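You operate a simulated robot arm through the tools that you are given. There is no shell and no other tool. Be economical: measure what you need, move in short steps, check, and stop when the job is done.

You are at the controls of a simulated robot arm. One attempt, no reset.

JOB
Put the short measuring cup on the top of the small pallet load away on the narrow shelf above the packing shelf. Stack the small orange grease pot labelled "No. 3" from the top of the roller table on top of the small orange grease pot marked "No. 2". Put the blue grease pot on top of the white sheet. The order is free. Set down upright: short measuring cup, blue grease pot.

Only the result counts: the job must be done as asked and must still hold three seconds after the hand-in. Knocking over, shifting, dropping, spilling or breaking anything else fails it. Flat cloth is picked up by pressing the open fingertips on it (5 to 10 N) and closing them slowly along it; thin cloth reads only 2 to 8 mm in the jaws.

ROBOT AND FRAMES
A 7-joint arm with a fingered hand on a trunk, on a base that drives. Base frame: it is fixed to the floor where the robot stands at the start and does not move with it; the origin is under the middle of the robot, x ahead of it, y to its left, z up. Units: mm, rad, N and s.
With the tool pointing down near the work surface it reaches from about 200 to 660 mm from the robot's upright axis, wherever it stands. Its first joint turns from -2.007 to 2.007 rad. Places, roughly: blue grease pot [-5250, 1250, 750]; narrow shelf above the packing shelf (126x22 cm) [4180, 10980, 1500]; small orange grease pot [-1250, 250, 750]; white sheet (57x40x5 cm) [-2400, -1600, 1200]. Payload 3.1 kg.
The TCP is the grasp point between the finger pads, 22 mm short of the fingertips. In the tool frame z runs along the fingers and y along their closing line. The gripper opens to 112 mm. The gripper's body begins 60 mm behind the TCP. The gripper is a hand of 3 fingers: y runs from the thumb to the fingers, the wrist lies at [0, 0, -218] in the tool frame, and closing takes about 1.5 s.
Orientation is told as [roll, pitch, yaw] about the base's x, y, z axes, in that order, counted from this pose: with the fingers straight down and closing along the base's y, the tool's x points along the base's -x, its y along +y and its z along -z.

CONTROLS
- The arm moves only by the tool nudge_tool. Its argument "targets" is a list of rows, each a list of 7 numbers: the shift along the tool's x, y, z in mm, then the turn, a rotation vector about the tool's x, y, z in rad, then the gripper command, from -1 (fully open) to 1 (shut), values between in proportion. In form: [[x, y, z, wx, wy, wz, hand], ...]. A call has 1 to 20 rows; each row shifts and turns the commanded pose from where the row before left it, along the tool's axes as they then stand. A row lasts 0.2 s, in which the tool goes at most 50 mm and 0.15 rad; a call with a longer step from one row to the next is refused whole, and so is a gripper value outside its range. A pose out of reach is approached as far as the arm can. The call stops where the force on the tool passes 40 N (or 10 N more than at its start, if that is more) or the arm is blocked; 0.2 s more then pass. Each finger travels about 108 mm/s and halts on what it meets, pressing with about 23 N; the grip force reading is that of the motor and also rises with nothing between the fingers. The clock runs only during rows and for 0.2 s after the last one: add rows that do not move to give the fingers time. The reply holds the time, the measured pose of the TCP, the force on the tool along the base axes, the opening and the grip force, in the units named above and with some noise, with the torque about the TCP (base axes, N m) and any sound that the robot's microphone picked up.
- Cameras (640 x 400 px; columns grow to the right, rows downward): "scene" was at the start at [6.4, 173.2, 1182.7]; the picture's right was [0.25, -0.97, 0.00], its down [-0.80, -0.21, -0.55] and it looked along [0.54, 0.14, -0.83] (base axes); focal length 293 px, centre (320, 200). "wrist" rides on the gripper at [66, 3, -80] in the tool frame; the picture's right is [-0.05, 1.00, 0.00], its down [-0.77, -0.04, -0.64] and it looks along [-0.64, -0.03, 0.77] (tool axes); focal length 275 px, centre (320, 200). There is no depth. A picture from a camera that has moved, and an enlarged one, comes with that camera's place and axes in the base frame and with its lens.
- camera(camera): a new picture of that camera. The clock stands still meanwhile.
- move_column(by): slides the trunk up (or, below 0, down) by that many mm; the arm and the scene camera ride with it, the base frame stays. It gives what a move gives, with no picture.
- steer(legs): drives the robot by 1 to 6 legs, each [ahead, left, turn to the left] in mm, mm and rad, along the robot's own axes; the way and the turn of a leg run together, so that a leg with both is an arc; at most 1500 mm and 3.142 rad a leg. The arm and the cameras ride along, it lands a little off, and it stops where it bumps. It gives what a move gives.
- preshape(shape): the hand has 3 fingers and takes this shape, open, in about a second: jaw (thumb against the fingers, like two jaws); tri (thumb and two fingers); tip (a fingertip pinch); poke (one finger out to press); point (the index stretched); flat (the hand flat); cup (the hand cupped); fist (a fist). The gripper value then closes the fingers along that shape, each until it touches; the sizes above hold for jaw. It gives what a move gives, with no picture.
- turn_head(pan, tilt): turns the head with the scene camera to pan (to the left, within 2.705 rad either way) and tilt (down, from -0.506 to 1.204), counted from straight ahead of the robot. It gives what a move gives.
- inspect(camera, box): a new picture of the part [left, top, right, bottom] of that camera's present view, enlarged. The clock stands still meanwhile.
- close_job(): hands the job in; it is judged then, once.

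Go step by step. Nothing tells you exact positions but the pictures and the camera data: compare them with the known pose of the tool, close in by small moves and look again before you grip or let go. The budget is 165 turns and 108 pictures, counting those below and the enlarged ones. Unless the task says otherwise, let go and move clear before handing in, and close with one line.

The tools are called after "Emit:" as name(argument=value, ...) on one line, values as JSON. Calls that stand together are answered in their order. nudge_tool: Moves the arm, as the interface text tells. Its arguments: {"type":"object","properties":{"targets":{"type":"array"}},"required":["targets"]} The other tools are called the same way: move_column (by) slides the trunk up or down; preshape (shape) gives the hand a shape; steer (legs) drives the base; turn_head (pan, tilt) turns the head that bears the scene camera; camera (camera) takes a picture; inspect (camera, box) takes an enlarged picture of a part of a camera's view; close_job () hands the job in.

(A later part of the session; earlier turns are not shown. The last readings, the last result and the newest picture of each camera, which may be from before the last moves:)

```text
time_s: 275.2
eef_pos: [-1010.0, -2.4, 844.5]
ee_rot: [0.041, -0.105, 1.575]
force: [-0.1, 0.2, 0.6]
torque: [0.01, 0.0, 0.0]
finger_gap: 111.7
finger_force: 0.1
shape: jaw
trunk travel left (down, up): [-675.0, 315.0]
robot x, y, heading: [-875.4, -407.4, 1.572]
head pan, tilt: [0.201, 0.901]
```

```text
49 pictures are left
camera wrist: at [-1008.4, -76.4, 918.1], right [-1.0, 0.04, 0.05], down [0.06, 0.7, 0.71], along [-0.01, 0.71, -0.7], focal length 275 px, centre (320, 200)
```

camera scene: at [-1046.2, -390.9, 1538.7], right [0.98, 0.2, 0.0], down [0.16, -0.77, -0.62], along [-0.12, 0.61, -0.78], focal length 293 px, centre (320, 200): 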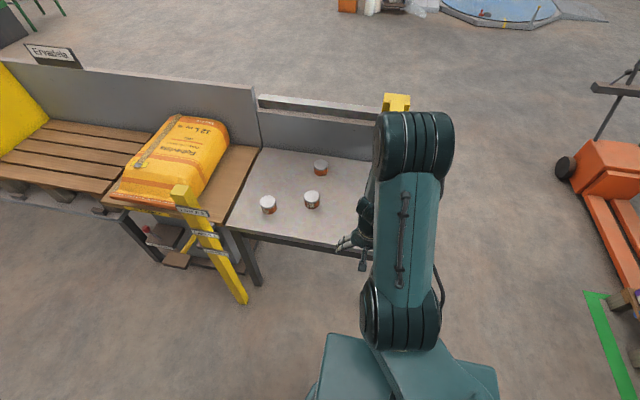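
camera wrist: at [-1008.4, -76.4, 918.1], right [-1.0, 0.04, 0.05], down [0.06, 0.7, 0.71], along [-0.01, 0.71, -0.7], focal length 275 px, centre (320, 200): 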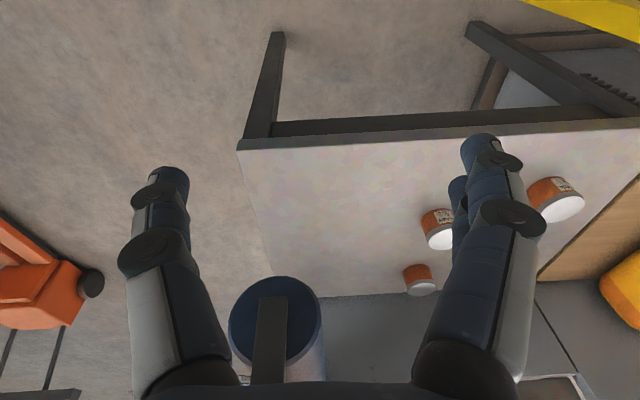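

Three orange pots are on the plate. Reading their labels.

Emit:
inspect(camera="scene", box=[245, 145, 345, 225])

Emit:
inspect(camera="wrist", box=[390, 160, 600, 310])

```text
5.00 times, centred on (295, 185) of scene
camera zoom: at [-1046.2, -390.9, 1538.7], right [0.98, 0.2, 0.0], down [0.16, -0.77, -0.62], along [-0.12, 0.61, -0.78], focal length 1463 px, centre (445, 275)
```

zoom: 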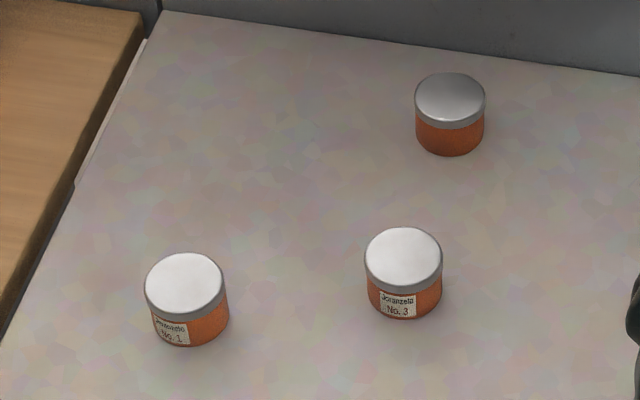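

```text
2.67 times, centred on (495, 235) of wrist
camera zoom: at [-1008.4, -76.4, 918.1], right [-1.0, 0.04, 0.05], down [0.06, 0.7, 0.71], along [-0.01, 0.71, -0.7], focal length 734 px, centre (-147, 107)
```

zoom: 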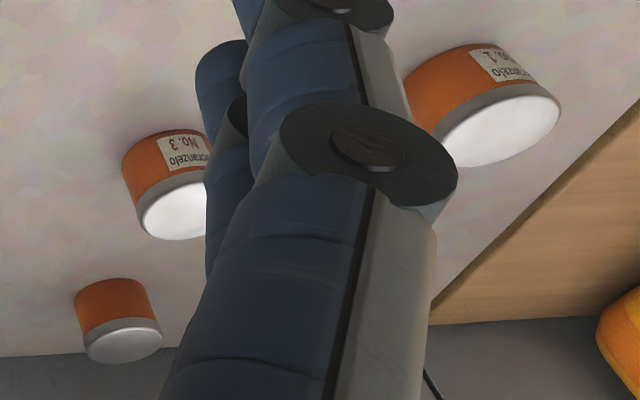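

Pots: No. 1 ≈(-1375, 247), No. 3 ≈(-1215, 306), rear one ≈(-1216, 486), lid tops z≈660. Moving the base closer to them.

Emit:
steer(legs=[[0, 300, 0], [225, 0, 0]])

Emit:
turn_head(pan=-0.1, tilt=0.95)

Emit:
camera(camera="scene")

Emit:
camera(camera="wrist")

```text
time_s: 278.5
eef_pos: [-1307.3, 222.3, 844.6]
ee_rot: [0.043, -0.104, 1.57]
force: [-0.1, 0.6, -0.4]
torque: [0.0, -0.01, -0.01]
finger_gap: 112.0
finger_force: 0.1
shape: jaw
trunk travel left (down, up): [-675.0, 315.0]
robot x, y, heading: [-1178.0, -181.1, 1.563]
head pan, tilt: [0.201, 0.901]
```

```text
time_s: 279.3
eef_pos: [-1306.2, 220.3, 845.2]
ee_rot: [0.042, -0.105, 1.57]
force: [-0.5, 0.3, -0.1]
torque: [0.03, -0.01, 0.0]
finger_gap: 111.7
finger_force: 0.1
shape: jaw
trunk travel left (down, up): [-675.0, 315.0]
robot x, y, heading: [-1171.0, -182.3, 1.562]
head pan, tilt: [-0.099, 0.949]
```

```text
46 pictures are left
camera scene: at [-1323.1, -168.7, 1535.0], right [0.99, -0.1, 0.0], down [-0.08, -0.81, -0.58], along [0.06, 0.58, -0.81], focal length 293 px, centre (320, 200)
```

scene: 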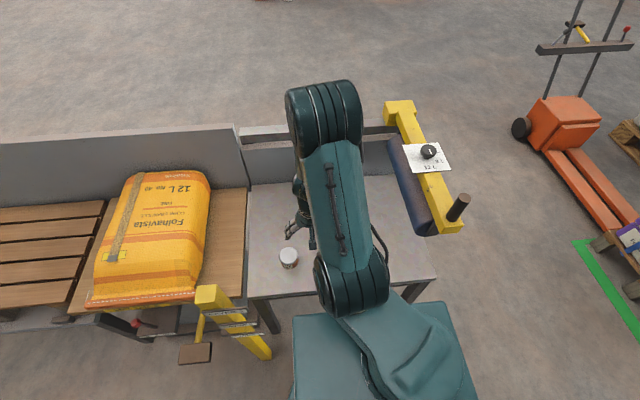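

```text
45 pictures are left
camera wrist: at [-1305.2, 147.3, 918.1], right [-1.0, 0.04, 0.05], down [0.06, 0.7, 0.71], along [0.0, 0.71, -0.7], focal length 275 px, centre (320, 200)
```

wrist: 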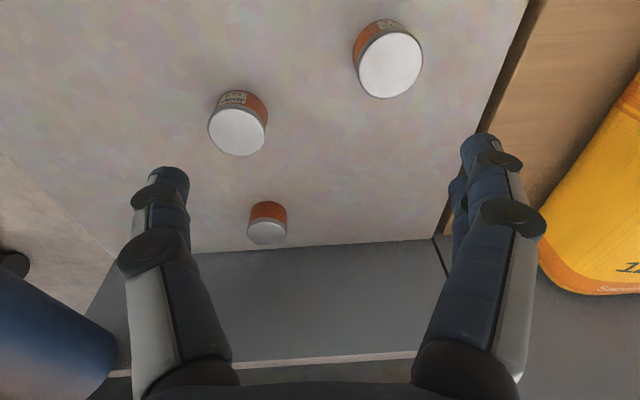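

No. 3 is at about (-1222, 300), 62 mm wide. Moving the hand above it, fingertips still clear.

Emit:
nudge_tool(targets=[[0, 0, 0, 0.042, 0, 0, -1], [-35, -42, 5, 0, 0, 0, -1], [-35, -42, 5, 0, 0, 0, -1], [0, 0, 31, 0, 0, 0, -1], [0, 0, 32, 0, 0, 0, -1], [0, 0, 31, 0, 0, 0, -1], [0, 0, 0, 0, 0, 0, -1]])

Emit:
camera(camera="wrist")

```text
refused: row 2 steps farther than a row can; nothing moved
```

```text
44 pictures are left
camera wrist: at [-1305.2, 147.3, 918.1], right [-1.0, 0.04, 0.05], down [0.06, 0.7, 0.71], along [0.0, 0.71, -0.7], focal length 275 px, centre (320, 200)
```

wrist: 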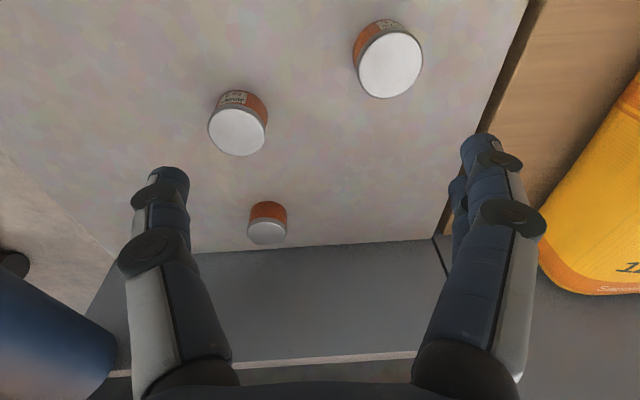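

Splitting the step into smaller ones.

Emit:
nudge_tool(targets=[[0, 0, 0, 0.042, 0, 0, -1], [-24, -28, 3, 0, 0, 0, -1], [-24, -28, 3, 0, 0, 0, -1], [-24, -28, 3, 0, 0, 0, -1], [0, 0, 31, 0, 0, 0, -1], [0, 0, 32, 0, 0, 0, -1], [0, 0, 31, 0, 0, 0, -1], [0, 0, 0, 0, 0, 0, -1]])

Emit:
camera(camera="wrist")

```text
time_s: 281.1
eef_pos: [-1240.7, 297.9, 752.4]
ee_rot: [-0.001, -0.105, 1.57]
force: [0.6, 0.7, 0.5]
torque: [-0.06, -0.04, -0.03]
finger_gap: 112.1
finger_force: 0.2
shape: jaw
out of reach, approached as far as the arm can: row 1, 2
trunk travel left (down, up): [-675.0, 315.0]
robot x, y, heading: [-1171.5, -186.2, 1.565]
head pan, tilt: [-0.099, 0.949]
```

```text
43 pictures are left
camera wrist: at [-1242.3, 223.7, 824.9], right [-1.0, 0.05, 0.01], down [0.04, 0.7, 0.71], along [0.03, 0.71, -0.7], focal length 275 px, centre (320, 200)
```

wrist: 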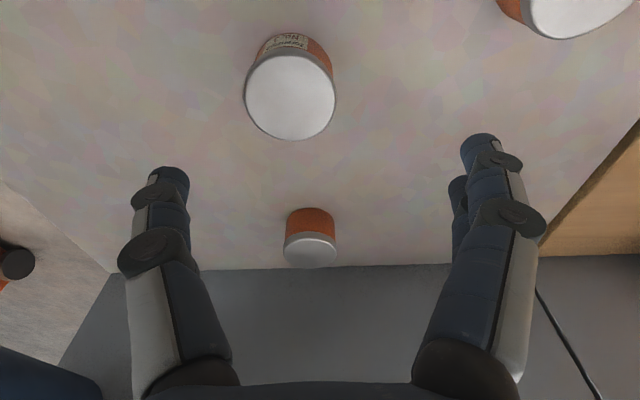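

No. 3 confirmed at (-1222, 299), rear pot at (-1222, 469). Centring and descending to grip.

Emit:
nudge_tool(targets=[[0, -19, 0, 0, 0, 0, -1], [3.5, 0, 33, 0, 0, 0, -1], [3.5, 0, 33, 0, 0, 0, -1], [2.5, 0, 24, 0, 0, 0, -1], [2, 0, 19, 0, 0, 0, -1], [0, 0, 0, 0, 0, 0, -1]])

Emit:
camera(camera="wrist")

```text
time_s: 282.5
eef_pos: [-1220.7, 298.8, 641.6]
ee_rot: [-0.001, -0.105, 1.57]
force: [0.7, 0.0, 0.8]
torque: [-0.02, -0.01, -0.01]
finger_gap: 111.9
finger_force: 0.0
shape: jaw
trunk travel left (down, up): [-675.0, 315.0]
robot x, y, heading: [-1173.0, -184.4, 1.565]
head pan, tilt: [-0.099, 0.949]
```

```text
42 pictures are left
camera wrist: at [-1222.9, 224.6, 713.9], right [-1.0, 0.05, 0.01], down [0.04, 0.7, 0.71], along [0.03, 0.71, -0.7], focal length 275 px, centre (320, 200)
```

wrist: 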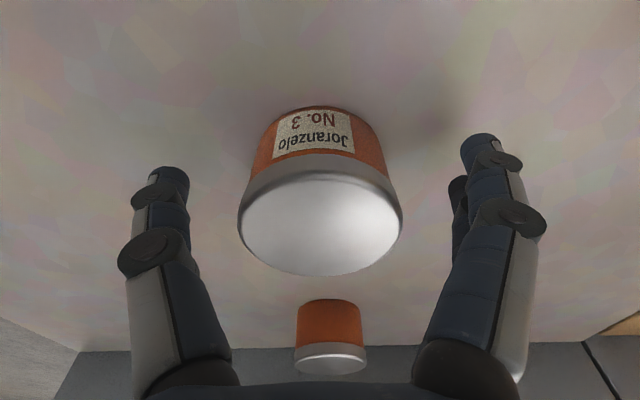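

Fingertips are close to the plate already; closing here.

Emit:
nudge_tool(targets=[[0, 0, 0, 0, 0, 0, 0.0], [0, 0, 0, 0, 0, 0, 0.4], [0, 0, 0, 0, 0, 0, 0.8], [0, 0, 0, 0, 0, 0, 1], [0, 0, 0, 0, 0, 0, 1], [0, 0, 0, 0, 0, 0, 1], [0, 0, 0, 0, 0, 0, 1]])

Emit:
nudge_tool(targets=[[-1, 0, -10, 0, 0, 0, 1], [-3, 0, -28, 0, 0, 0, 1], [-3.5, 0, -33, 0, 0, 0, 1], [-3.5, 0, -33, 0, 0, 0, 1], [0, 0, 0, 0, 0, 0, 1]])

Emit:
camera(camera="wrist")

```text
time_s: 284.1
eef_pos: [-1220.4, 298.1, 639.8]
ee_rot: [0.0, -0.105, 1.569]
force: [-0.1, 0.1, 1.0]
torque: [-0.02, -0.02, -0.01]
finger_gap: 50.1
finger_force: 23.7
shape: jaw
trunk travel left (down, up): [-675.0, 315.0]
robot x, y, heading: [-1173.5, -183.9, 1.569]
head pan, tilt: [-0.099, 0.949]
```

```text
time_s: 285.3
eef_pos: [-1217.8, 298.5, 745.9]
ee_rot: [0.002, -0.105, 1.568]
force: [1.1, -0.2, -0.8]
torque: [0.0, 0.0, -0.01]
finger_gap: 50.1
finger_force: 22.8
shape: jaw
trunk travel left (down, up): [-675.0, 315.0]
robot x, y, heading: [-1177.1, -185.8, 1.563]
head pan, tilt: [-0.099, 0.949]
```

```text
41 pictures are left
camera wrist: at [-1220.8, 224.0, 819.9], right [-1.0, 0.05, 0.01], down [0.04, 0.7, 0.71], along [0.03, 0.71, -0.7], focal length 275 px, centre (320, 200)
```

wrist: 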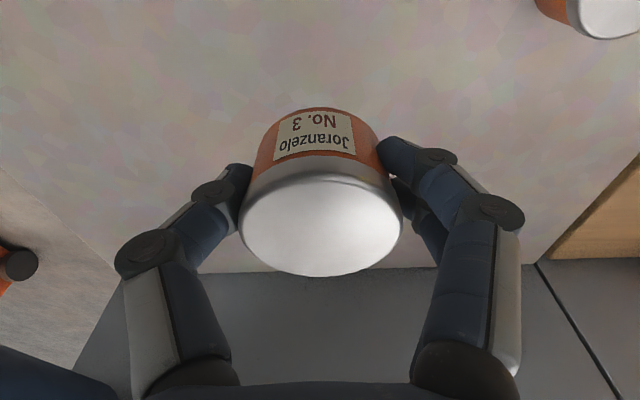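

No. 3 is held. The remaining unlabelled-from-here pot must be No. 2; I'll nudge the base forward 40 mm and carry No. 3 above it at safe height.

Emit:
steer(legs=[[40, 0, 0]])

Emit:
nudge_tool(targets=[[-24, 0, 2.5, 0, 0, 0, 1], [-24, 0, 2.5, 0, 0, 0, 1], [-24, 0, 2.5, 0, 0, 0, 1], [0, 0, 0, 0, 0, 0, 1]])

Emit:
camera(camera="wrist")

Emit:
turn_head(pan=0.35, tilt=0.85)

Emit:
camera(camera="scene")

```text
time_s: 286.2
eef_pos: [-1218.3, 339.1, 746.2]
ee_rot: [0.0, -0.103, 1.569]
force: [0.1, -0.1, -0.9]
torque: [-0.05, -0.01, -0.05]
finger_gap: 50.1
finger_force: 22.7
shape: jaw
trunk travel left (down, up): [-675.0, 315.0]
robot x, y, heading: [-1172.6, -145.4, 1.563]
head pan, tilt: [-0.099, 0.949]
```

```text
time_s: 287.2
eef_pos: [-1219.4, 404.5, 745.9]
ee_rot: [0.001, -0.103, 1.569]
force: [-0.5, -0.8, -1.3]
torque: [-0.01, -0.02, -0.03]
finger_gap: 49.8
finger_force: 22.9
shape: jaw
out of reach, approached as far as the arm can: row 1
trunk travel left (down, up): [-675.0, 315.0]
robot x, y, heading: [-1175.7, -147.1, 1.561]
head pan, tilt: [-0.099, 0.949]
```

```text
40 pictures are left
camera wrist: at [-1221.7, 332.2, 819.5], right [-1.0, 0.05, 0.01], down [0.04, 0.7, 0.71], along [0.03, 0.71, -0.7], focal length 275 px, centre (320, 200)
```

wrist: 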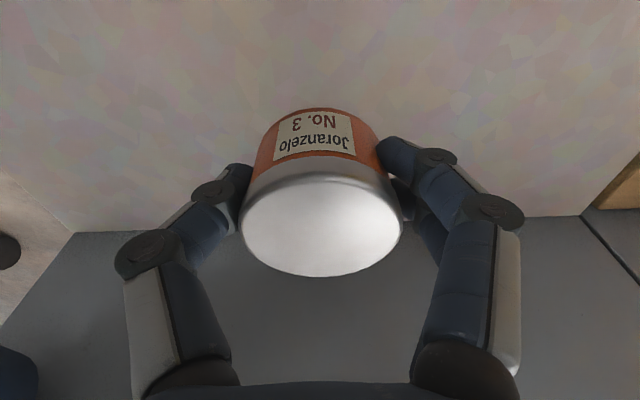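

```text
time_s: 288.1
eef_pos: [-1218.5, 406.5, 746.0]
ee_rot: [0.001, -0.104, 1.57]
force: [0.8, 1.1, -0.6]
torque: [-0.03, -0.03, 0.0]
finger_gap: 50.3
finger_force: 23.1
shape: jaw
trunk travel left (down, up): [-675.0, 315.0]
robot x, y, heading: [-1173.2, -145.6, 1.564]
head pan, tilt: [0.351, 0.85]
```

```text
39 pictures are left
camera scene: at [-1356.7, -127.4, 1542.5], right [0.94, 0.34, 0.0], down [0.25, -0.71, -0.66], along [-0.22, 0.62, -0.75], focal length 293 px, centre (320, 200)
```

scene: 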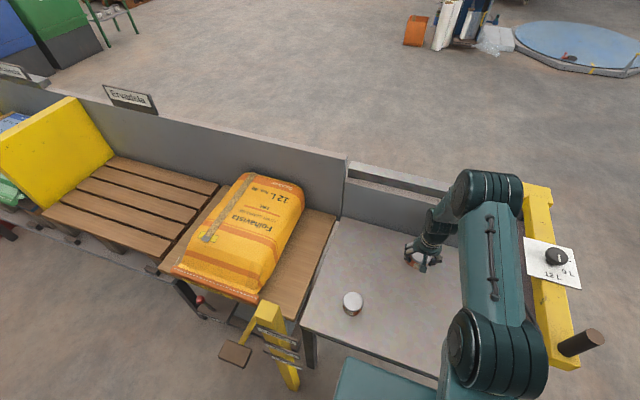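

Zooming in to see the rear pot beneath the hand.

Emit:
inspect(camera="scene", box=[370, 210, 470, 290])

```text
5.00 times, centred on (420, 250) of scene
camera zoom: at [-1356.7, -127.4, 1542.5], right [0.94, 0.34, 0.0], down [0.25, -0.71, -0.66], along [-0.22, 0.62, -0.75], focal length 1463 px, centre (-180, -50)
```

zoom: 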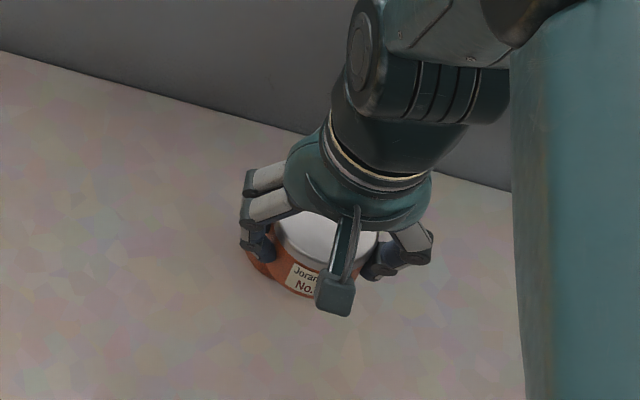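

Moving the last 63 mm over the rear pot, still high.

Emit:
nudge_tool(targets=[[-21, 1, 2.2, 0, 0, 0, 1], [-21, 1, 2.2, 0, 0, 0, 1], [-21, 1, 2.2, 0, 0, 0, 1], [0, 0, 0, 0, 0, 0, 1], [0, 0, 0, 0, 0, 0, 1]])

Emit:
inspect(camera="scene", box=[370, 190, 470, 270])

```text
time_s: 289.3
eef_pos: [-1221.1, 470.2, 746.3]
ee_rot: [0.0, -0.106, 1.568]
force: [0.9, 0.1, -1.9]
torque: [-0.01, -0.02, -0.04]
finger_gap: 50.0
finger_force: 22.9
shape: jaw
trunk travel left (down, up): [-675.0, 315.0]
robot x, y, heading: [-1176.3, -144.5, 1.568]
head pan, tilt: [0.351, 0.85]
```

```text
5.00 times, centred on (420, 230) of scene
camera zoom: at [-1356.9, -127.1, 1542.5], right [0.94, 0.34, 0.0], down [0.25, -0.71, -0.66], along [-0.22, 0.62, -0.75], focal length 1463 px, centre (-180, 50)
```

zoom: 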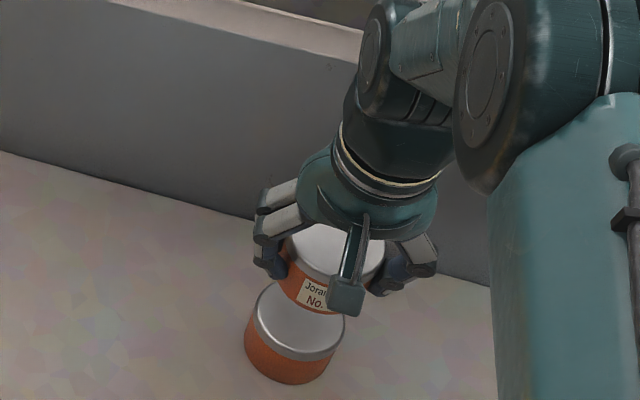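

Relative to the held pot, the lower lid sits ~8 mm further on (lid top ≈652). Correcting and lowering to ~15 mm above it.

Emit:
nudge_tool(targets=[[-8, 0, 0.8, 0, 0, 0, 1], [1.8, 0, 17, 0, 0, 0, 1], [1.8, 0, 17, 0, 0, 0, 1], [1.5, 0, 14, 0, 0, 0, 1], [0, 0, 0, 0, 0, 0, 1], [0, 0, 0, 0, 0, 0, 1]])

Emit:
inspect(camera="scene", box=[390, 210, 450, 258])

Emit:
camera(camera="wrist")

```text
time_s: 290.7
eef_pos: [-1221.9, 478.5, 697.1]
ee_rot: [-0.001, -0.106, 1.568]
force: [0.2, 0.2, -1.3]
torque: [-0.04, 0.01, -0.01]
finger_gap: 50.0
finger_force: 22.8
shape: jaw
trunk travel left (down, up): [-675.0, 315.0]
robot x, y, heading: [-1174.5, -146.0, 1.562]
head pan, tilt: [0.351, 0.85]
```

```text
8.33 times, centred on (420, 234) of scene
camera zoom: at [-1356.9, -127.2, 1542.5], right [0.94, 0.34, 0.0], down [0.25, -0.71, -0.66], along [-0.22, 0.62, -0.75], focal length 2438 px, centre (-513, -83)
```

zoom: 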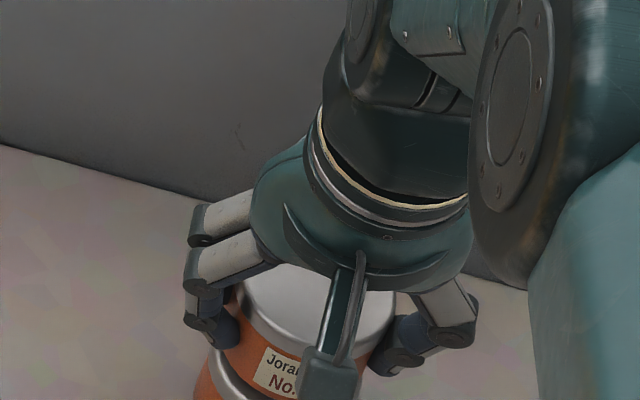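

```text
35 pictures are left
camera wrist: at [-1224.2, 403.9, 770.9], right [-1.0, 0.05, 0.0], down [0.04, 0.7, 0.71], along [0.03, 0.71, -0.7], focal length 275 px, centre (320, 200)
```

wrist: 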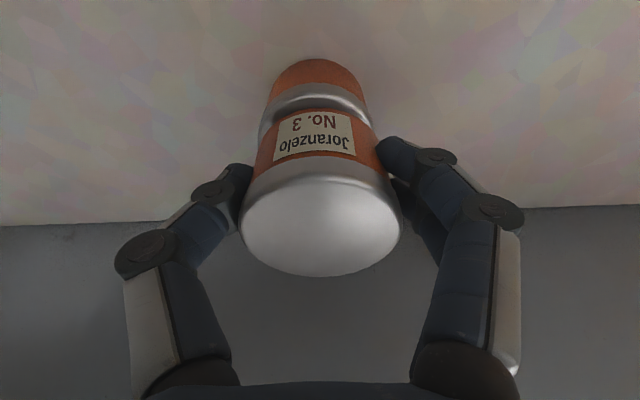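

Very close: lower pot is ~2.5 mm right and ~2 mm further. Correcting and lowering to contact.

Emit:
nudge_tool(targets=[[-2, -2.5, 0.2, 0, 0, 0, 1], [0.4, 0, 4, 0, 0, 0, 1], [0.3, 0, 3, 0, 0, 0, 1], [0, 0, 0, 0, 0, 0, 1]])

Emit:
nudge_tool(targets=[[0.2, 0, 2, 0, 0, 0, 1], [0.2, 0, 2, 0, 0, 0, 1], [0, 0, 0, 0, 0, 0, 1]])

Emit:
camera(camera="wrist")

```text
time_s: 291.7
eef_pos: [-1217.3, 480.5, 690.1]
ee_rot: [0.0, -0.105, 1.57]
force: [0.1, -0.3, -0.3]
torque: [-0.01, 0.01, 0.02]
finger_gap: 49.6
finger_force: 23.2
shape: jaw
trunk travel left (down, up): [-675.0, 315.0]
robot x, y, heading: [-1176.2, -143.2, 1.571]
head pan, tilt: [0.351, 0.85]
```

```text
time_s: 292.5
eef_pos: [-1218.3, 479.6, 687.1]
ee_rot: [0.001, -0.103, 1.57]
force: [0.1, -0.6, -0.3]
torque: [0.03, -0.02, 0.0]
finger_gap: 50.0
finger_force: 22.8
shape: jaw
trunk travel left (down, up): [-675.0, 315.0]
robot x, y, heading: [-1175.7, -141.7, 1.568]
head pan, tilt: [0.351, 0.85]
```

```text
34 pictures are left
camera wrist: at [-1220.7, 406.1, 760.9], right [-1.0, 0.05, 0.0], down [0.04, 0.7, 0.71], along [0.03, 0.71, -0.7], focal length 275 px, centre (320, 200)
```

wrist: 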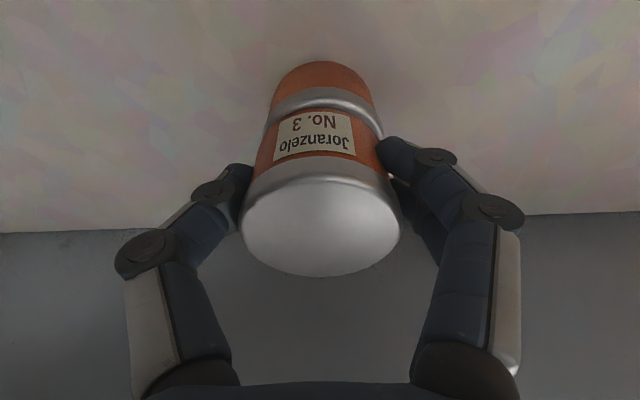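

Well aligned. Continuing down in 2 mm steps.

Emit:
nudge_tool(targets=[[0.2, 1, 2, 0, 0, 0, 1], [0.2, 0, 2, 0, 0, 0, 1], [0, 0, 0, 0, 0, 0, 1]])

Emit:
nudge_tool(targets=[[0.1, 0, 1.5, 0, 0, 0, 1], [0, 0, 0, 0, 0, 0, 1]])

Emit:
nudge_tool(targets=[[0.1, 0, 1.5, 0, 0, 0, 1], [0, 0, 0, 0, 0, 0, 1]])

```text
time_s: 293.3
eef_pos: [-1218.8, 479.6, 684.3]
ee_rot: [-0.001, -0.111, 1.569]
force: [1.7, 1.6, 15.4]
torque: [0.06, -0.05, -0.02]
finger_gap: 49.9
finger_force: 23.3
shape: jaw
trunk travel left (down, up): [-675.0, 315.0]
robot x, y, heading: [-1174.3, -142.9, 1.562]
head pan, tilt: [0.351, 0.85]
```

```text
time_s: 293.9
eef_pos: [-1219.1, 479.6, 684.6]
ee_rot: [-0.001, -0.11, 1.568]
force: [1.4, 3.9, 24.0]
torque: [0.13, -0.08, 0.0]
finger_gap: 49.9
finger_force: 23.0
shape: jaw
trunk travel left (down, up): [-675.0, 315.0]
robot x, y, heading: [-1173.6, -142.9, 1.565]
head pan, tilt: [0.351, 0.85]
```

```text
time_s: 294.5
eef_pos: [-1218.9, 479.6, 683.8]
ee_rot: [0.0, -0.111, 1.57]
force: [0.4, 6.5, 32.4]
torque: [0.14, -0.04, 0.01]
finger_gap: 50.1
finger_force: 23.4
shape: jaw
trunk travel left (down, up): [-675.0, 315.0]
robot x, y, heading: [-1171.7, -146.6, 1.564]
head pan, tilt: [0.351, 0.85]
```

Resting on the lower pot. Relieving, opening, and rising straight up.

Emit:
nudge_tool(targets=[[-0.3, 0, -2.5, 0, 0, 0, 1], [0, 0, 0, 0, 0, 0, 0.0], [0, 0, 0, 0, 0, 0, -0.5], [0, 0, 0, 0, 0, 0, -1], [0, 0, 0, 0, 0, 0, -1], [0, 0, 0, 0, 0, 0, -1], [-2, 0, -20, 0, 0, 0, -1], [-3, 0, -30, 0, 0, 0, -1], [-3, 0, -30, 0, 0, 0, -1], [-3, 0, -30, 0, 0, 0, -1], [30, 0, -10, 0, 0, 0, -1], [40, 0, 0, 0, 0, 0, -1], [40, 0, 0, 0, 0, 0, -1], [40, 0, 0, 0, 0, 0, -1], [0, 0, 0, 0, 0, 0, -1]])

Emit:
camera(camera="wrist")

```text
time_s: 297.7
eef_pos: [-1220.4, 327.0, 788.2]
ee_rot: [0.001, -0.104, 1.571]
force: [0.0, 0.4, 0.1]
torque: [-0.03, 0.01, 0.01]
finger_gap: 111.9
finger_force: 0.1
shape: jaw
trunk travel left (down, up): [-675.0, 315.0]
robot x, y, heading: [-1175.3, -145.3, 1.565]
head pan, tilt: [0.351, 0.85]
```

```text
33 pictures are left
camera wrist: at [-1222.3, 253.9, 861.2], right [-1.0, 0.05, 0.01], down [0.04, 0.7, 0.71], along [0.03, 0.71, -0.7], focal length 275 px, centre (320, 200)
```

wrist: 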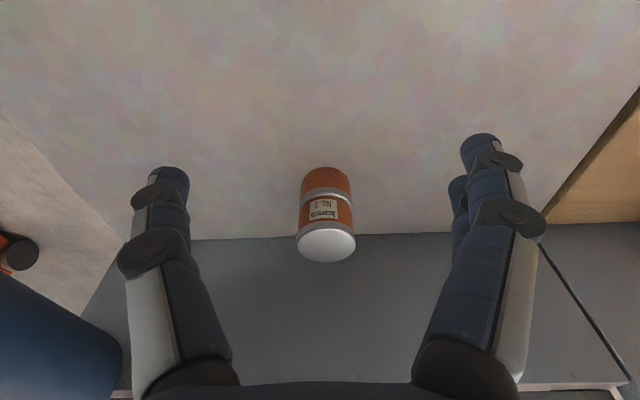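

Stack stands well. Backing away and looking west for the blue pot and the sheet.

Emit:
steer(legs=[[-450, 0, 0]])

Emit:
turn_head(pan=1.45, tilt=0.35)

Emit:
camera(camera="scene")

Emit:
turn_head(pan=2.4, tilt=0.5)

Emit:
camera(camera="scene")

```text
time_s: 300.4
eef_pos: [-1225.7, -125.4, 788.8]
ee_rot: [0.0, -0.104, 1.58]
force: [-0.7, 0.0, 0.9]
torque: [0.05, 0.01, -0.01]
finger_gap: 111.9
finger_force: 0.0
shape: jaw
trunk travel left (down, up): [-675.0, 315.0]
robot x, y, heading: [-1173.7, -595.8, 1.574]
head pan, tilt: [0.351, 0.85]
```

```text
time_s: 301.8
eef_pos: [-1225.1, -122.7, 788.5]
ee_rot: [-0.001, -0.105, 1.579]
force: [-0.1, 0.6, -0.2]
torque: [0.02, -0.01, -0.01]
finger_gap: 112.0
finger_force: 0.0
shape: jaw
trunk travel left (down, up): [-675.0, 315.0]
robot x, y, heading: [-1174.5, -595.3, 1.575]
head pan, tilt: [1.45, 0.351]
```

```text
32 pictures are left
camera scene: at [-1422.2, -642.6, 1586.2], right [0.12, 0.99, 0.0], down [0.34, -0.04, -0.94], along [-0.93, 0.11, -0.34], focal length 293 px, centre (320, 200)
```

scene: 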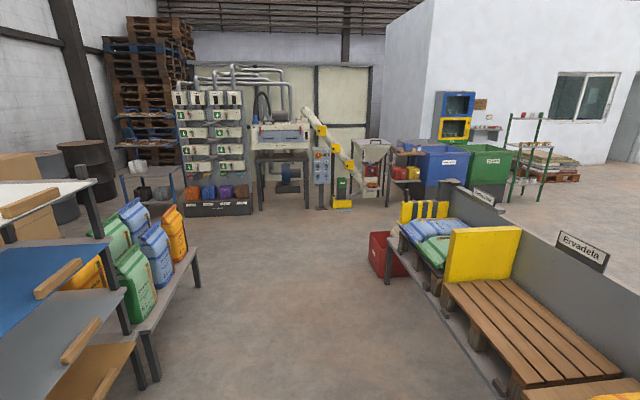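

```text
time_s: 303.0
eef_pos: [-1224.8, -123.3, 788.6]
ee_rot: [0.0, -0.104, 1.578]
force: [0.5, 0.0, 0.5]
torque: [-0.01, -0.01, 0.0]
finger_gap: 112.1
finger_force: 0.2
shape: jaw
trunk travel left (down, up): [-675.0, 315.0]
robot x, y, heading: [-1177.4, -597.9, 1.572]
head pan, tilt: [2.4, 0.499]
```

```text
31 pictures are left
camera scene: at [-1390.9, -720.7, 1572.5], right [-0.74, 0.67, 0.0], down [0.32, 0.35, -0.88], along [-0.59, -0.65, -0.48], focal length 293 px, centre (320, 200)
```

scene: 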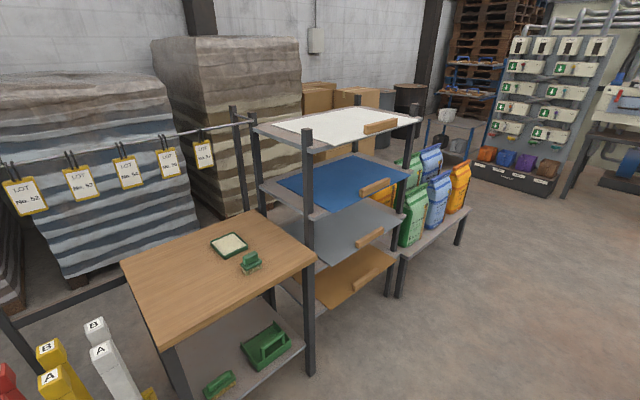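

The white sheet is on top of the sheet rack with a wooden block on it. Zooming where the blue pot should be.

Emit:
turn_head(pan=1.25, tilt=0.2)

Emit:
inspect(camera="scene", box=[260, 130, 480, 260])

```text
time_s: 304.4
eef_pos: [-1223.9, -124.0, 788.9]
ee_rot: [0.001, -0.105, 1.578]
force: [0.5, 0.1, 0.2]
torque: [0.0, 0.06, -0.01]
finger_gap: 112.0
finger_force: 0.1
shape: jaw
trunk travel left (down, up): [-675.0, 315.0]
robot x, y, heading: [-1176.9, -593.6, 1.574]
head pan, tilt: [1.25, 0.201]
```

```text
2.91 times, centred on (370, 195) of scene
camera zoom: at [-1418.4, -624.6, 1600.2], right [0.31, 0.95, 0.0], down [0.19, -0.06, -0.98], along [-0.93, 0.3, -0.2], focal length 851 px, centre (174, 214)
```

zoom: 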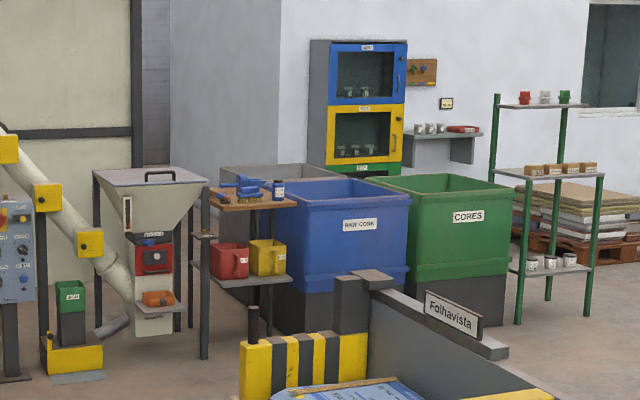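

The blue pot appears on a wooden stand at about (-5417, 1238, 790). Driving west down the aisle, then north in front of it.

Emit:
steer(legs=[[-100, 0, 0], [0, 1150, 0], [0, 1150, 0], [0, 1150, 0], [0, 0, 1.567]])

Emit:
turn_head(pan=-0.6, tilt=0.4)

Emit:
camera(camera="scene")

```text
time_s: 325.6
eef_pos: [-5087.0, -743.0, 787.5]
ee_rot: [0.0, -0.106, 3.119]
force: [0.3, -0.2, -1.1]
torque: [0.01, 0.01, -0.06]
finger_gap: 111.7
finger_force: 0.1
shape: jaw
trunk travel left (down, up): [-675.0, 315.0]
robot x, y, heading: [-4614.1, -707.6, 3.11]
head pan, tilt: [1.25, 0.201]
```

```text
time_s: 327.4
eef_pos: [-5088.0, -742.7, 787.6]
ee_rot: [-0.001, -0.105, 3.12]
force: [-0.1, -0.2, 0.4]
torque: [0.0, -0.01, -0.02]
finger_gap: 112.0
finger_force: 0.1
shape: jaw
trunk travel left (down, up): [-675.0, 315.0]
robot x, y, heading: [-4613.3, -708.0, 3.11]
head pan, tilt: [-0.6, 0.4]
```

```text
29 pictures are left
camera scene: at [-4635.6, -806.7, 1581.7], right [0.59, 0.81, 0.0], down [0.32, -0.23, -0.92], along [-0.75, 0.54, -0.39], focal length 293 px, centre (320, 200)
```

scene: 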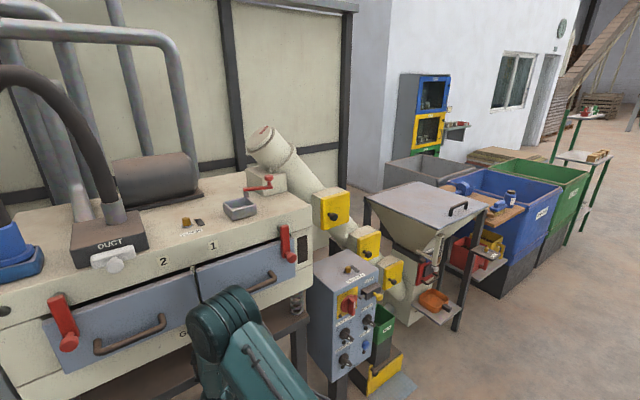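

Intersecting both views puts the pot near (-5324, 1195, 860). I'll tuck the arm and strafe north to face it.

Emit:
nudge_tool(targets=[[35, 0, -10, 0, 0, 0, -1], [35, 0, -10, 0, 0, 0, -1], [30, 0, -10, 0, 0, 0, -1], [0, 0, 0, 0, 0, 0, -1]])

Emit:
steer(legs=[[0, 0, 0.03], [0, -950, 0], [0, -930, 0]])

Emit:
turn_head(pan=0, tilt=0.6)

Emit:
camera(camera="scene")

```text
time_s: 328.4
eef_pos: [-4983.3, -744.3, 807.9]
ee_rot: [0.001, -0.104, 3.117]
force: [1.4, 0.1, 0.9]
torque: [-0.03, -0.04, -0.02]
finger_gap: 112.0
finger_force: 0.1
shape: jaw
trunk travel left (down, up): [-675.0, 315.0]
robot x, y, heading: [-4614.2, -706.6, 3.111]
head pan, tilt: [-0.6, 0.4]
```

```text
time_s: 338.2
eef_pos: [-5010.0, 1128.2, 808.5]
ee_rot: [0.001, -0.106, -3.119]
force: [0.7, 0.4, 0.3]
torque: [0.02, -0.03, -0.01]
finger_gap: 112.1
finger_force: 0.0
shape: jaw
trunk travel left (down, up): [-675.0, 315.0]
robot x, y, heading: [-4641.9, 1180.2, -3.127]
head pan, tilt: [-0.6, 0.4]
```

```text
time_s: 339.2
eef_pos: [-5009.9, 1127.6, 808.6]
ee_rot: [0.001, -0.104, -3.12]
force: [-1.0, -0.1, 0.4]
torque: [-0.01, 0.0, 0.01]
finger_gap: 111.9
finger_force: 0.0
shape: jaw
trunk travel left (down, up): [-675.0, 315.0]
robot x, y, heading: [-4644.0, 1178.8, -3.12]
head pan, tilt: [0.0, 0.6]
```

```text
28 pictures are left
camera scene: at [-4669.0, 1028.4, 1563.5], right [-0.02, 1.0, 0.0], down [0.56, 0.01, -0.83], along [-0.83, -0.01, -0.56], focal length 293 px, centre (320, 200)
```

scene: 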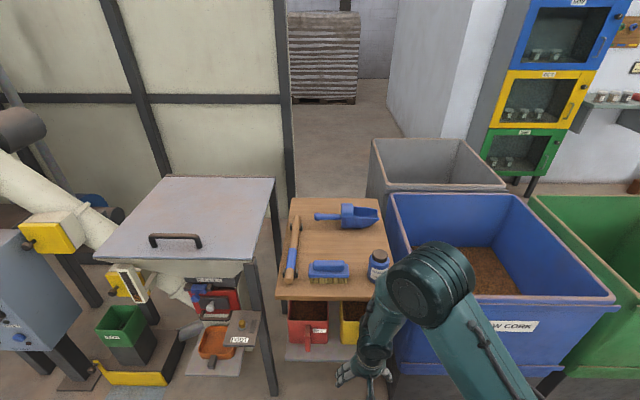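

The blue pot stands at the stand's front right corner. Zooming and taking the wrist view.

Emit:
inspect(camera="scene", box=[300, 220, 420, 310])

Emit:
camera(camera="wrist")

```text
4.44 times, centred on (360, 265) of scene
camera zoom: at [-4669.0, 1028.4, 1563.5], right [-0.02, 1.0, 0.0], down [0.56, 0.01, -0.83], along [-0.83, -0.01, -0.56], focal length 1300 px, centre (142, -89)
```

zoom: 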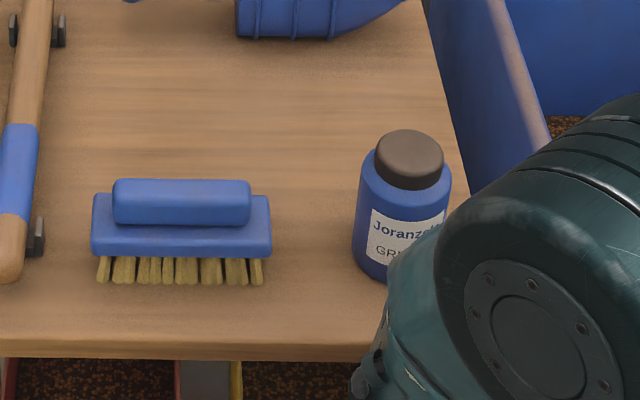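

```text
26 pictures are left
camera wrist: at [-4934.6, 1126.5, 881.9], right [-0.03, -1.0, 0.01], down [-0.7, 0.02, 0.71], along [-0.71, 0.01, -0.7], focal length 275 px, centre (320, 200)
```

wrist: 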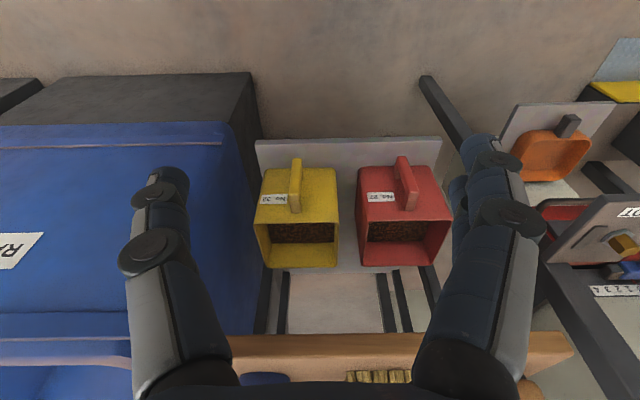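

Pot centre ≈(-5356, 1214), stand top z≈793, pot ~72 mm wide and ~93 tall. Raising the hand and driving 200 mm closer.

Emit:
nudge_tool(targets=[[-3.5, 0, -40, 0, 0, 0, -1], [-3.5, 0, -40, 0, 0, 0, -1], [-3.5, 0, -40, 0, 0, 0, -1], [0, 0, 0, 0, 0, 0, -1]])

Emit:
steer(legs=[[200, -60, -0.02]])

Emit:
camera(camera="wrist")

```text
time_s: 340.2
eef_pos: [-5005.6, 1126.8, 926.8]
ee_rot: [0.001, -0.103, -3.121]
force: [-0.3, -0.4, 0.6]
torque: [0.01, 0.0, 0.03]
finger_gap: 112.0
finger_force: 0.0
shape: jaw
trunk travel left (down, up): [-675.0, 315.0]
robot x, y, heading: [-4638.0, 1180.1, -3.12]
head pan, tilt: [0.0, 0.6]
```

```text
time_s: 341.9
eef_pos: [-5207.3, 1195.0, 927.5]
ee_rot: [0.0, -0.105, 3.143]
force: [0.0, -0.7, 0.4]
torque: [0.03, 0.0, 0.03]
finger_gap: 111.7
finger_force: 0.1
shape: jaw
trunk travel left (down, up): [-675.0, 315.0]
robot x, y, heading: [-4843.1, 1240.9, 3.141]
head pan, tilt: [0.0, 0.6]
```

```text
25 pictures are left
camera wrist: at [-5133.0, 1191.9, 1000.7], right [-0.05, -1.0, 0.01], down [-0.7, 0.04, 0.71], along [-0.71, 0.03, -0.7], focal length 275 px, centre (320, 200)
```

wrist: 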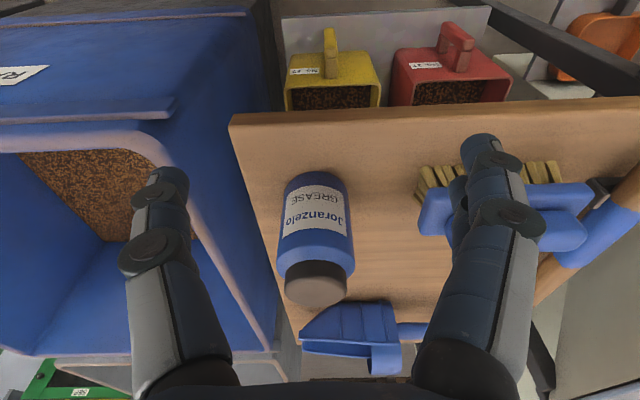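

Pot centre refined to ≈(-5345, 1205), with the bin rim ~85 mm to its right, so I'll use a partial opening. Moving above it.

Emit:
nudge_tool(targets=[[-34.3, -2.5, 0.5, 0, 0, 0, -0.64], [-34.3, -2.5, 0.5, 0, 0, 0, -0.64], [-34.3, -2.5, 0.5, 0, 0, 0, -0.64], [-34.3, -2.5, 0.5, 0, 0, 0, -0.64], [0, 0, 0, 0, 0, 0, -0.64]])

Emit:
camera(camera="wrist")

```text
time_s: 343.1
eef_pos: [-5344.5, 1205.0, 941.2]
ee_rot: [0.0, -0.105, -3.141]
force: [-0.1, 0.3, 0.3]
torque: [0.03, -0.01, -0.03]
finger_gap: 91.8
finger_force: 0.0
shape: jaw
trunk travel left (down, up): [-675.0, 315.0]
robot x, y, heading: [-4844.6, 1239.2, 3.134]
head pan, tilt: [0.0, 0.6]
```

```text
24 pictures are left
camera wrist: at [-5268.8, 1202.0, 1013.3], right [-0.05, -1.0, 0.01], down [-0.7, 0.04, 0.71], along [-0.71, 0.03, -0.7], focal length 275 px, centre (320, 200)
```

wrist: 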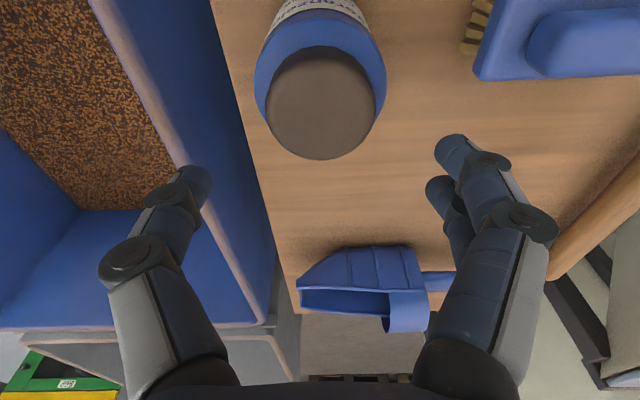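

Refined: pot axis x≈-5326, stand z≈810, cap top ≈900. Shifting back 18 mm and descending partway.

Emit:
nudge_tool(targets=[[18, 0, 2, 0, 0, 0, -0.64], [2.2, 0, 20, 0, 0, 0, -0.64], [2.2, 0, 20, 0, 0, 0, -0.64], [0, 0, 0, 0, 0, 0, -0.64]])

Emit:
camera(camera="wrist")

```text
time_s: 344.1
eef_pos: [-5325.7, 1204.7, 895.4]
ee_rot: [0.001, -0.105, 3.142]
force: [0.2, -1.1, 0.3]
torque: [0.0, -0.03, -0.02]
finger_gap: 92.0
finger_force: 0.1
shape: jaw
trunk travel left (down, up): [-675.0, 315.0]
robot x, y, heading: [-4843.2, 1237.0, 3.142]
head pan, tilt: [0.0, 0.6]
```

```text
23 pictures are left
camera wrist: at [-5250.4, 1201.7, 968.5], right [-0.05, -1.0, 0.01], down [-0.7, 0.04, 0.71], along [-0.71, 0.03, -0.7], focal length 275 px, centre (320, 200)
```

wrist: 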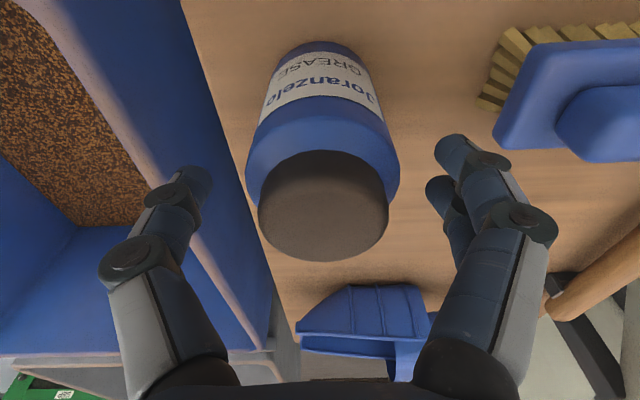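

Centred. Descending to grip height and closing.

Emit:
nudge_tool(targets=[[2, -1, 19, 0, 0, 0, -0.64], [2, 0, 19, 0, 0, 0, -0.64], [0, 0, 0, 0, 0, 0, -0.64]])

Emit:
nudge_tool(targets=[[0, 0, 0, 0, 0, 0, -0.2], [0, 0, 0, 0, 0, 0, 0.2], [0, 0, 0, 0, 0, 0, 0.6], [0, 0, 0, 0, 0, 0, 1], [0, 0, 0, 0, 0, 0, 1], [0, 0, 0, 0, 0, 0, 1]])

Emit:
camera(camera="wrist")

```text
time_s: 344.9
eef_pos: [-5324.2, 1205.4, 857.5]
ee_rot: [-0.001, -0.104, 3.14]
force: [1.0, -1.0, -0.1]
torque: [0.0, 0.02, 0.0]
finger_gap: 91.9
finger_force: 0.0
shape: jaw
trunk travel left (down, up): [-675.0, 315.0]
robot x, y, heading: [-4844.4, 1233.8, 3.134]
head pan, tilt: [0.0, 0.6]
```

```text
time_s: 346.3
eef_pos: [-5324.8, 1206.1, 857.7]
ee_rot: [0.001, -0.105, 3.142]
force: [0.5, 0.5, -0.4]
torque: [0.0, 0.0, 0.01]
finger_gap: 55.5
finger_force: 22.5
shape: jaw
trunk travel left (down, up): [-675.0, 315.0]
robot x, y, heading: [-4842.8, 1241.0, 3.141]
head pan, tilt: [0.0, 0.6]
```

```text
22 pictures are left
camera wrist: at [-5249.1, 1202.5, 931.1], right [-0.05, -1.0, 0.01], down [-0.7, 0.04, 0.71], along [-0.71, 0.03, -0.7], focal length 275 px, centre (320, 200)
```

wrist: 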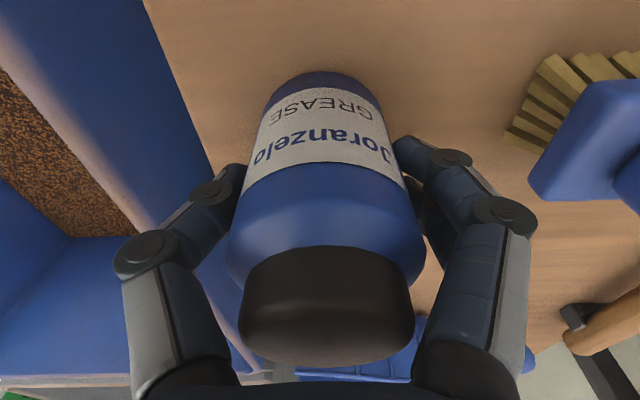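

Gripped at 55 mm. Lifting and checking.

Emit:
nudge_tool(targets=[[-1, 0, -10, 0, 0, 0, 1], [-3, 0, -30, 0, 0, 0, 1], [-4, 0, -40, 0, 0, 0, 1], [-4, 0, -40, 0, 0, 0, 1], [0, 0, 0, 0, 0, 0, 1]])

Emit:
camera(camera="wrist")

```text
time_s: 347.5
eef_pos: [-5324.9, 1204.7, 978.4]
ee_rot: [-0.001, -0.104, 3.143]
force: [0.4, -0.9, -3.0]
torque: [0.02, -0.02, -0.04]
finger_gap: 55.5
finger_force: 23.3
shape: jaw
trunk travel left (down, up): [-675.0, 315.0]
robot x, y, heading: [-4839.8, 1240.5, 3.137]
head pan, tilt: [0.0, 0.6]
```

```text
21 pictures are left
camera wrist: at [-5251.3, 1202.0, 1051.5], right [-0.05, -1.0, 0.01], down [-0.7, 0.04, 0.71], along [-0.71, 0.03, -0.7], focal length 275 px, centre (320, 200)
```

wrist: 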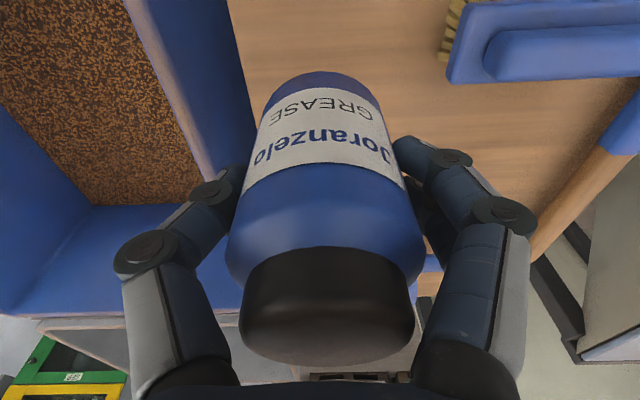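

The blue pot is held. Backing off, then driving to the white-sheet rack and turning to face it.

Emit:
steer(legs=[[-230, 0, 0], [0, 970, 0], [0, 970, 0], [-1150, 0, 0], [-1050, 0, 0]])

Emit:
nudge_tool(targets=[[40, 0, 0, 0, 0, 0, 1], [40, 0, 0, 0, 0, 0, 1], [0, 0, 0, 0, 0, 0, 1]])

Emit:
steer(legs=[[0, 0, 1.571]])

Emit:
move_column(by=310)

Emit:
turn_head(pan=0, tilt=0.75)

Emit:
camera(camera="scene")

```text
time_s: 368.8
eef_pos: [-2940.8, -726.0, 978.7]
ee_rot: [-0.001, -0.105, 3.117]
force: [0.1, 0.0, -3.1]
torque: [-0.02, -0.03, 0.0]
finger_gap: 55.3
finger_force: 22.8
shape: jaw
trunk travel left (down, up): [-675.0, 315.0]
robot x, y, heading: [-2453.9, -702.0, 3.114]
head pan, tilt: [0.0, 0.6]
```

```text
time_s: 369.6
eef_pos: [-2860.2, -727.4, 969.8]
ee_rot: [0.0, -0.105, 3.12]
force: [-0.5, 0.3, -2.6]
torque: [0.02, -0.03, 0.01]
finger_gap: 55.6
finger_force: 23.3
shape: jaw
trunk travel left (down, up): [-675.0, 315.0]
robot x, y, heading: [-2456.5, -702.3, 3.115]
head pan, tilt: [0.0, 0.6]
```

```text
time_s: 373.8
eef_pos: [-2436.4, -1108.8, 970.7]
ee_rot: [0.0, -0.104, -1.609]
force: [-0.1, -0.3, -3.5]
torque: [0.02, 0.0, -0.02]
finger_gap: 55.2
finger_force: 22.7
shape: jaw
trunk travel left (down, up): [-675.0, 315.0]
robot x, y, heading: [-2452.8, -700.3, -1.613]
head pan, tilt: [0.0, 0.6]
```

```text
time_s: 376.9
eef_pos: [-2437.0, -1108.2, 1280.0]
ee_rot: [0.001, -0.105, -1.609]
force: [-0.3, 0.0, -3.0]
torque: [0.02, 0.02, -0.01]
finger_gap: 55.2
finger_force: 23.3
shape: jaw
trunk travel left (down, up): [-985.0, 5.0]
robot x, y, heading: [-2456.6, -704.4, -1.615]
head pan, tilt: [0.0, 0.6]
```

```text
time_s: 377.6
eef_pos: [-2437.8, -1109.0, 1280.3]
ee_rot: [-0.001, -0.107, -1.61]
force: [0.9, 0.8, -4.2]
torque: [0.04, 0.0, 0.02]
finger_gap: 55.2
finger_force: 22.8
shape: jaw
trunk travel left (down, up): [-985.0, 5.0]
robot x, y, heading: [-2457.9, -701.0, -1.615]
head pan, tilt: [0.0, 0.75]
```

```text
20 pictures are left
camera scene: at [-2305.8, -730.3, 1860.6], right [-1.0, 0.04, 0.0], down [0.03, 0.68, -0.73], along [-0.03, -0.73, -0.68], focal length 293 px, centre (320, 200)
```

scene: 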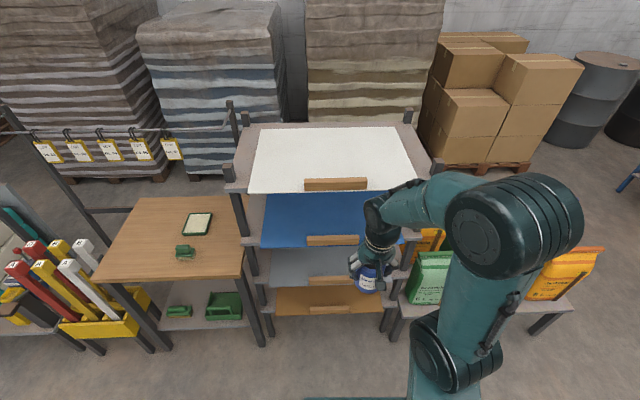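

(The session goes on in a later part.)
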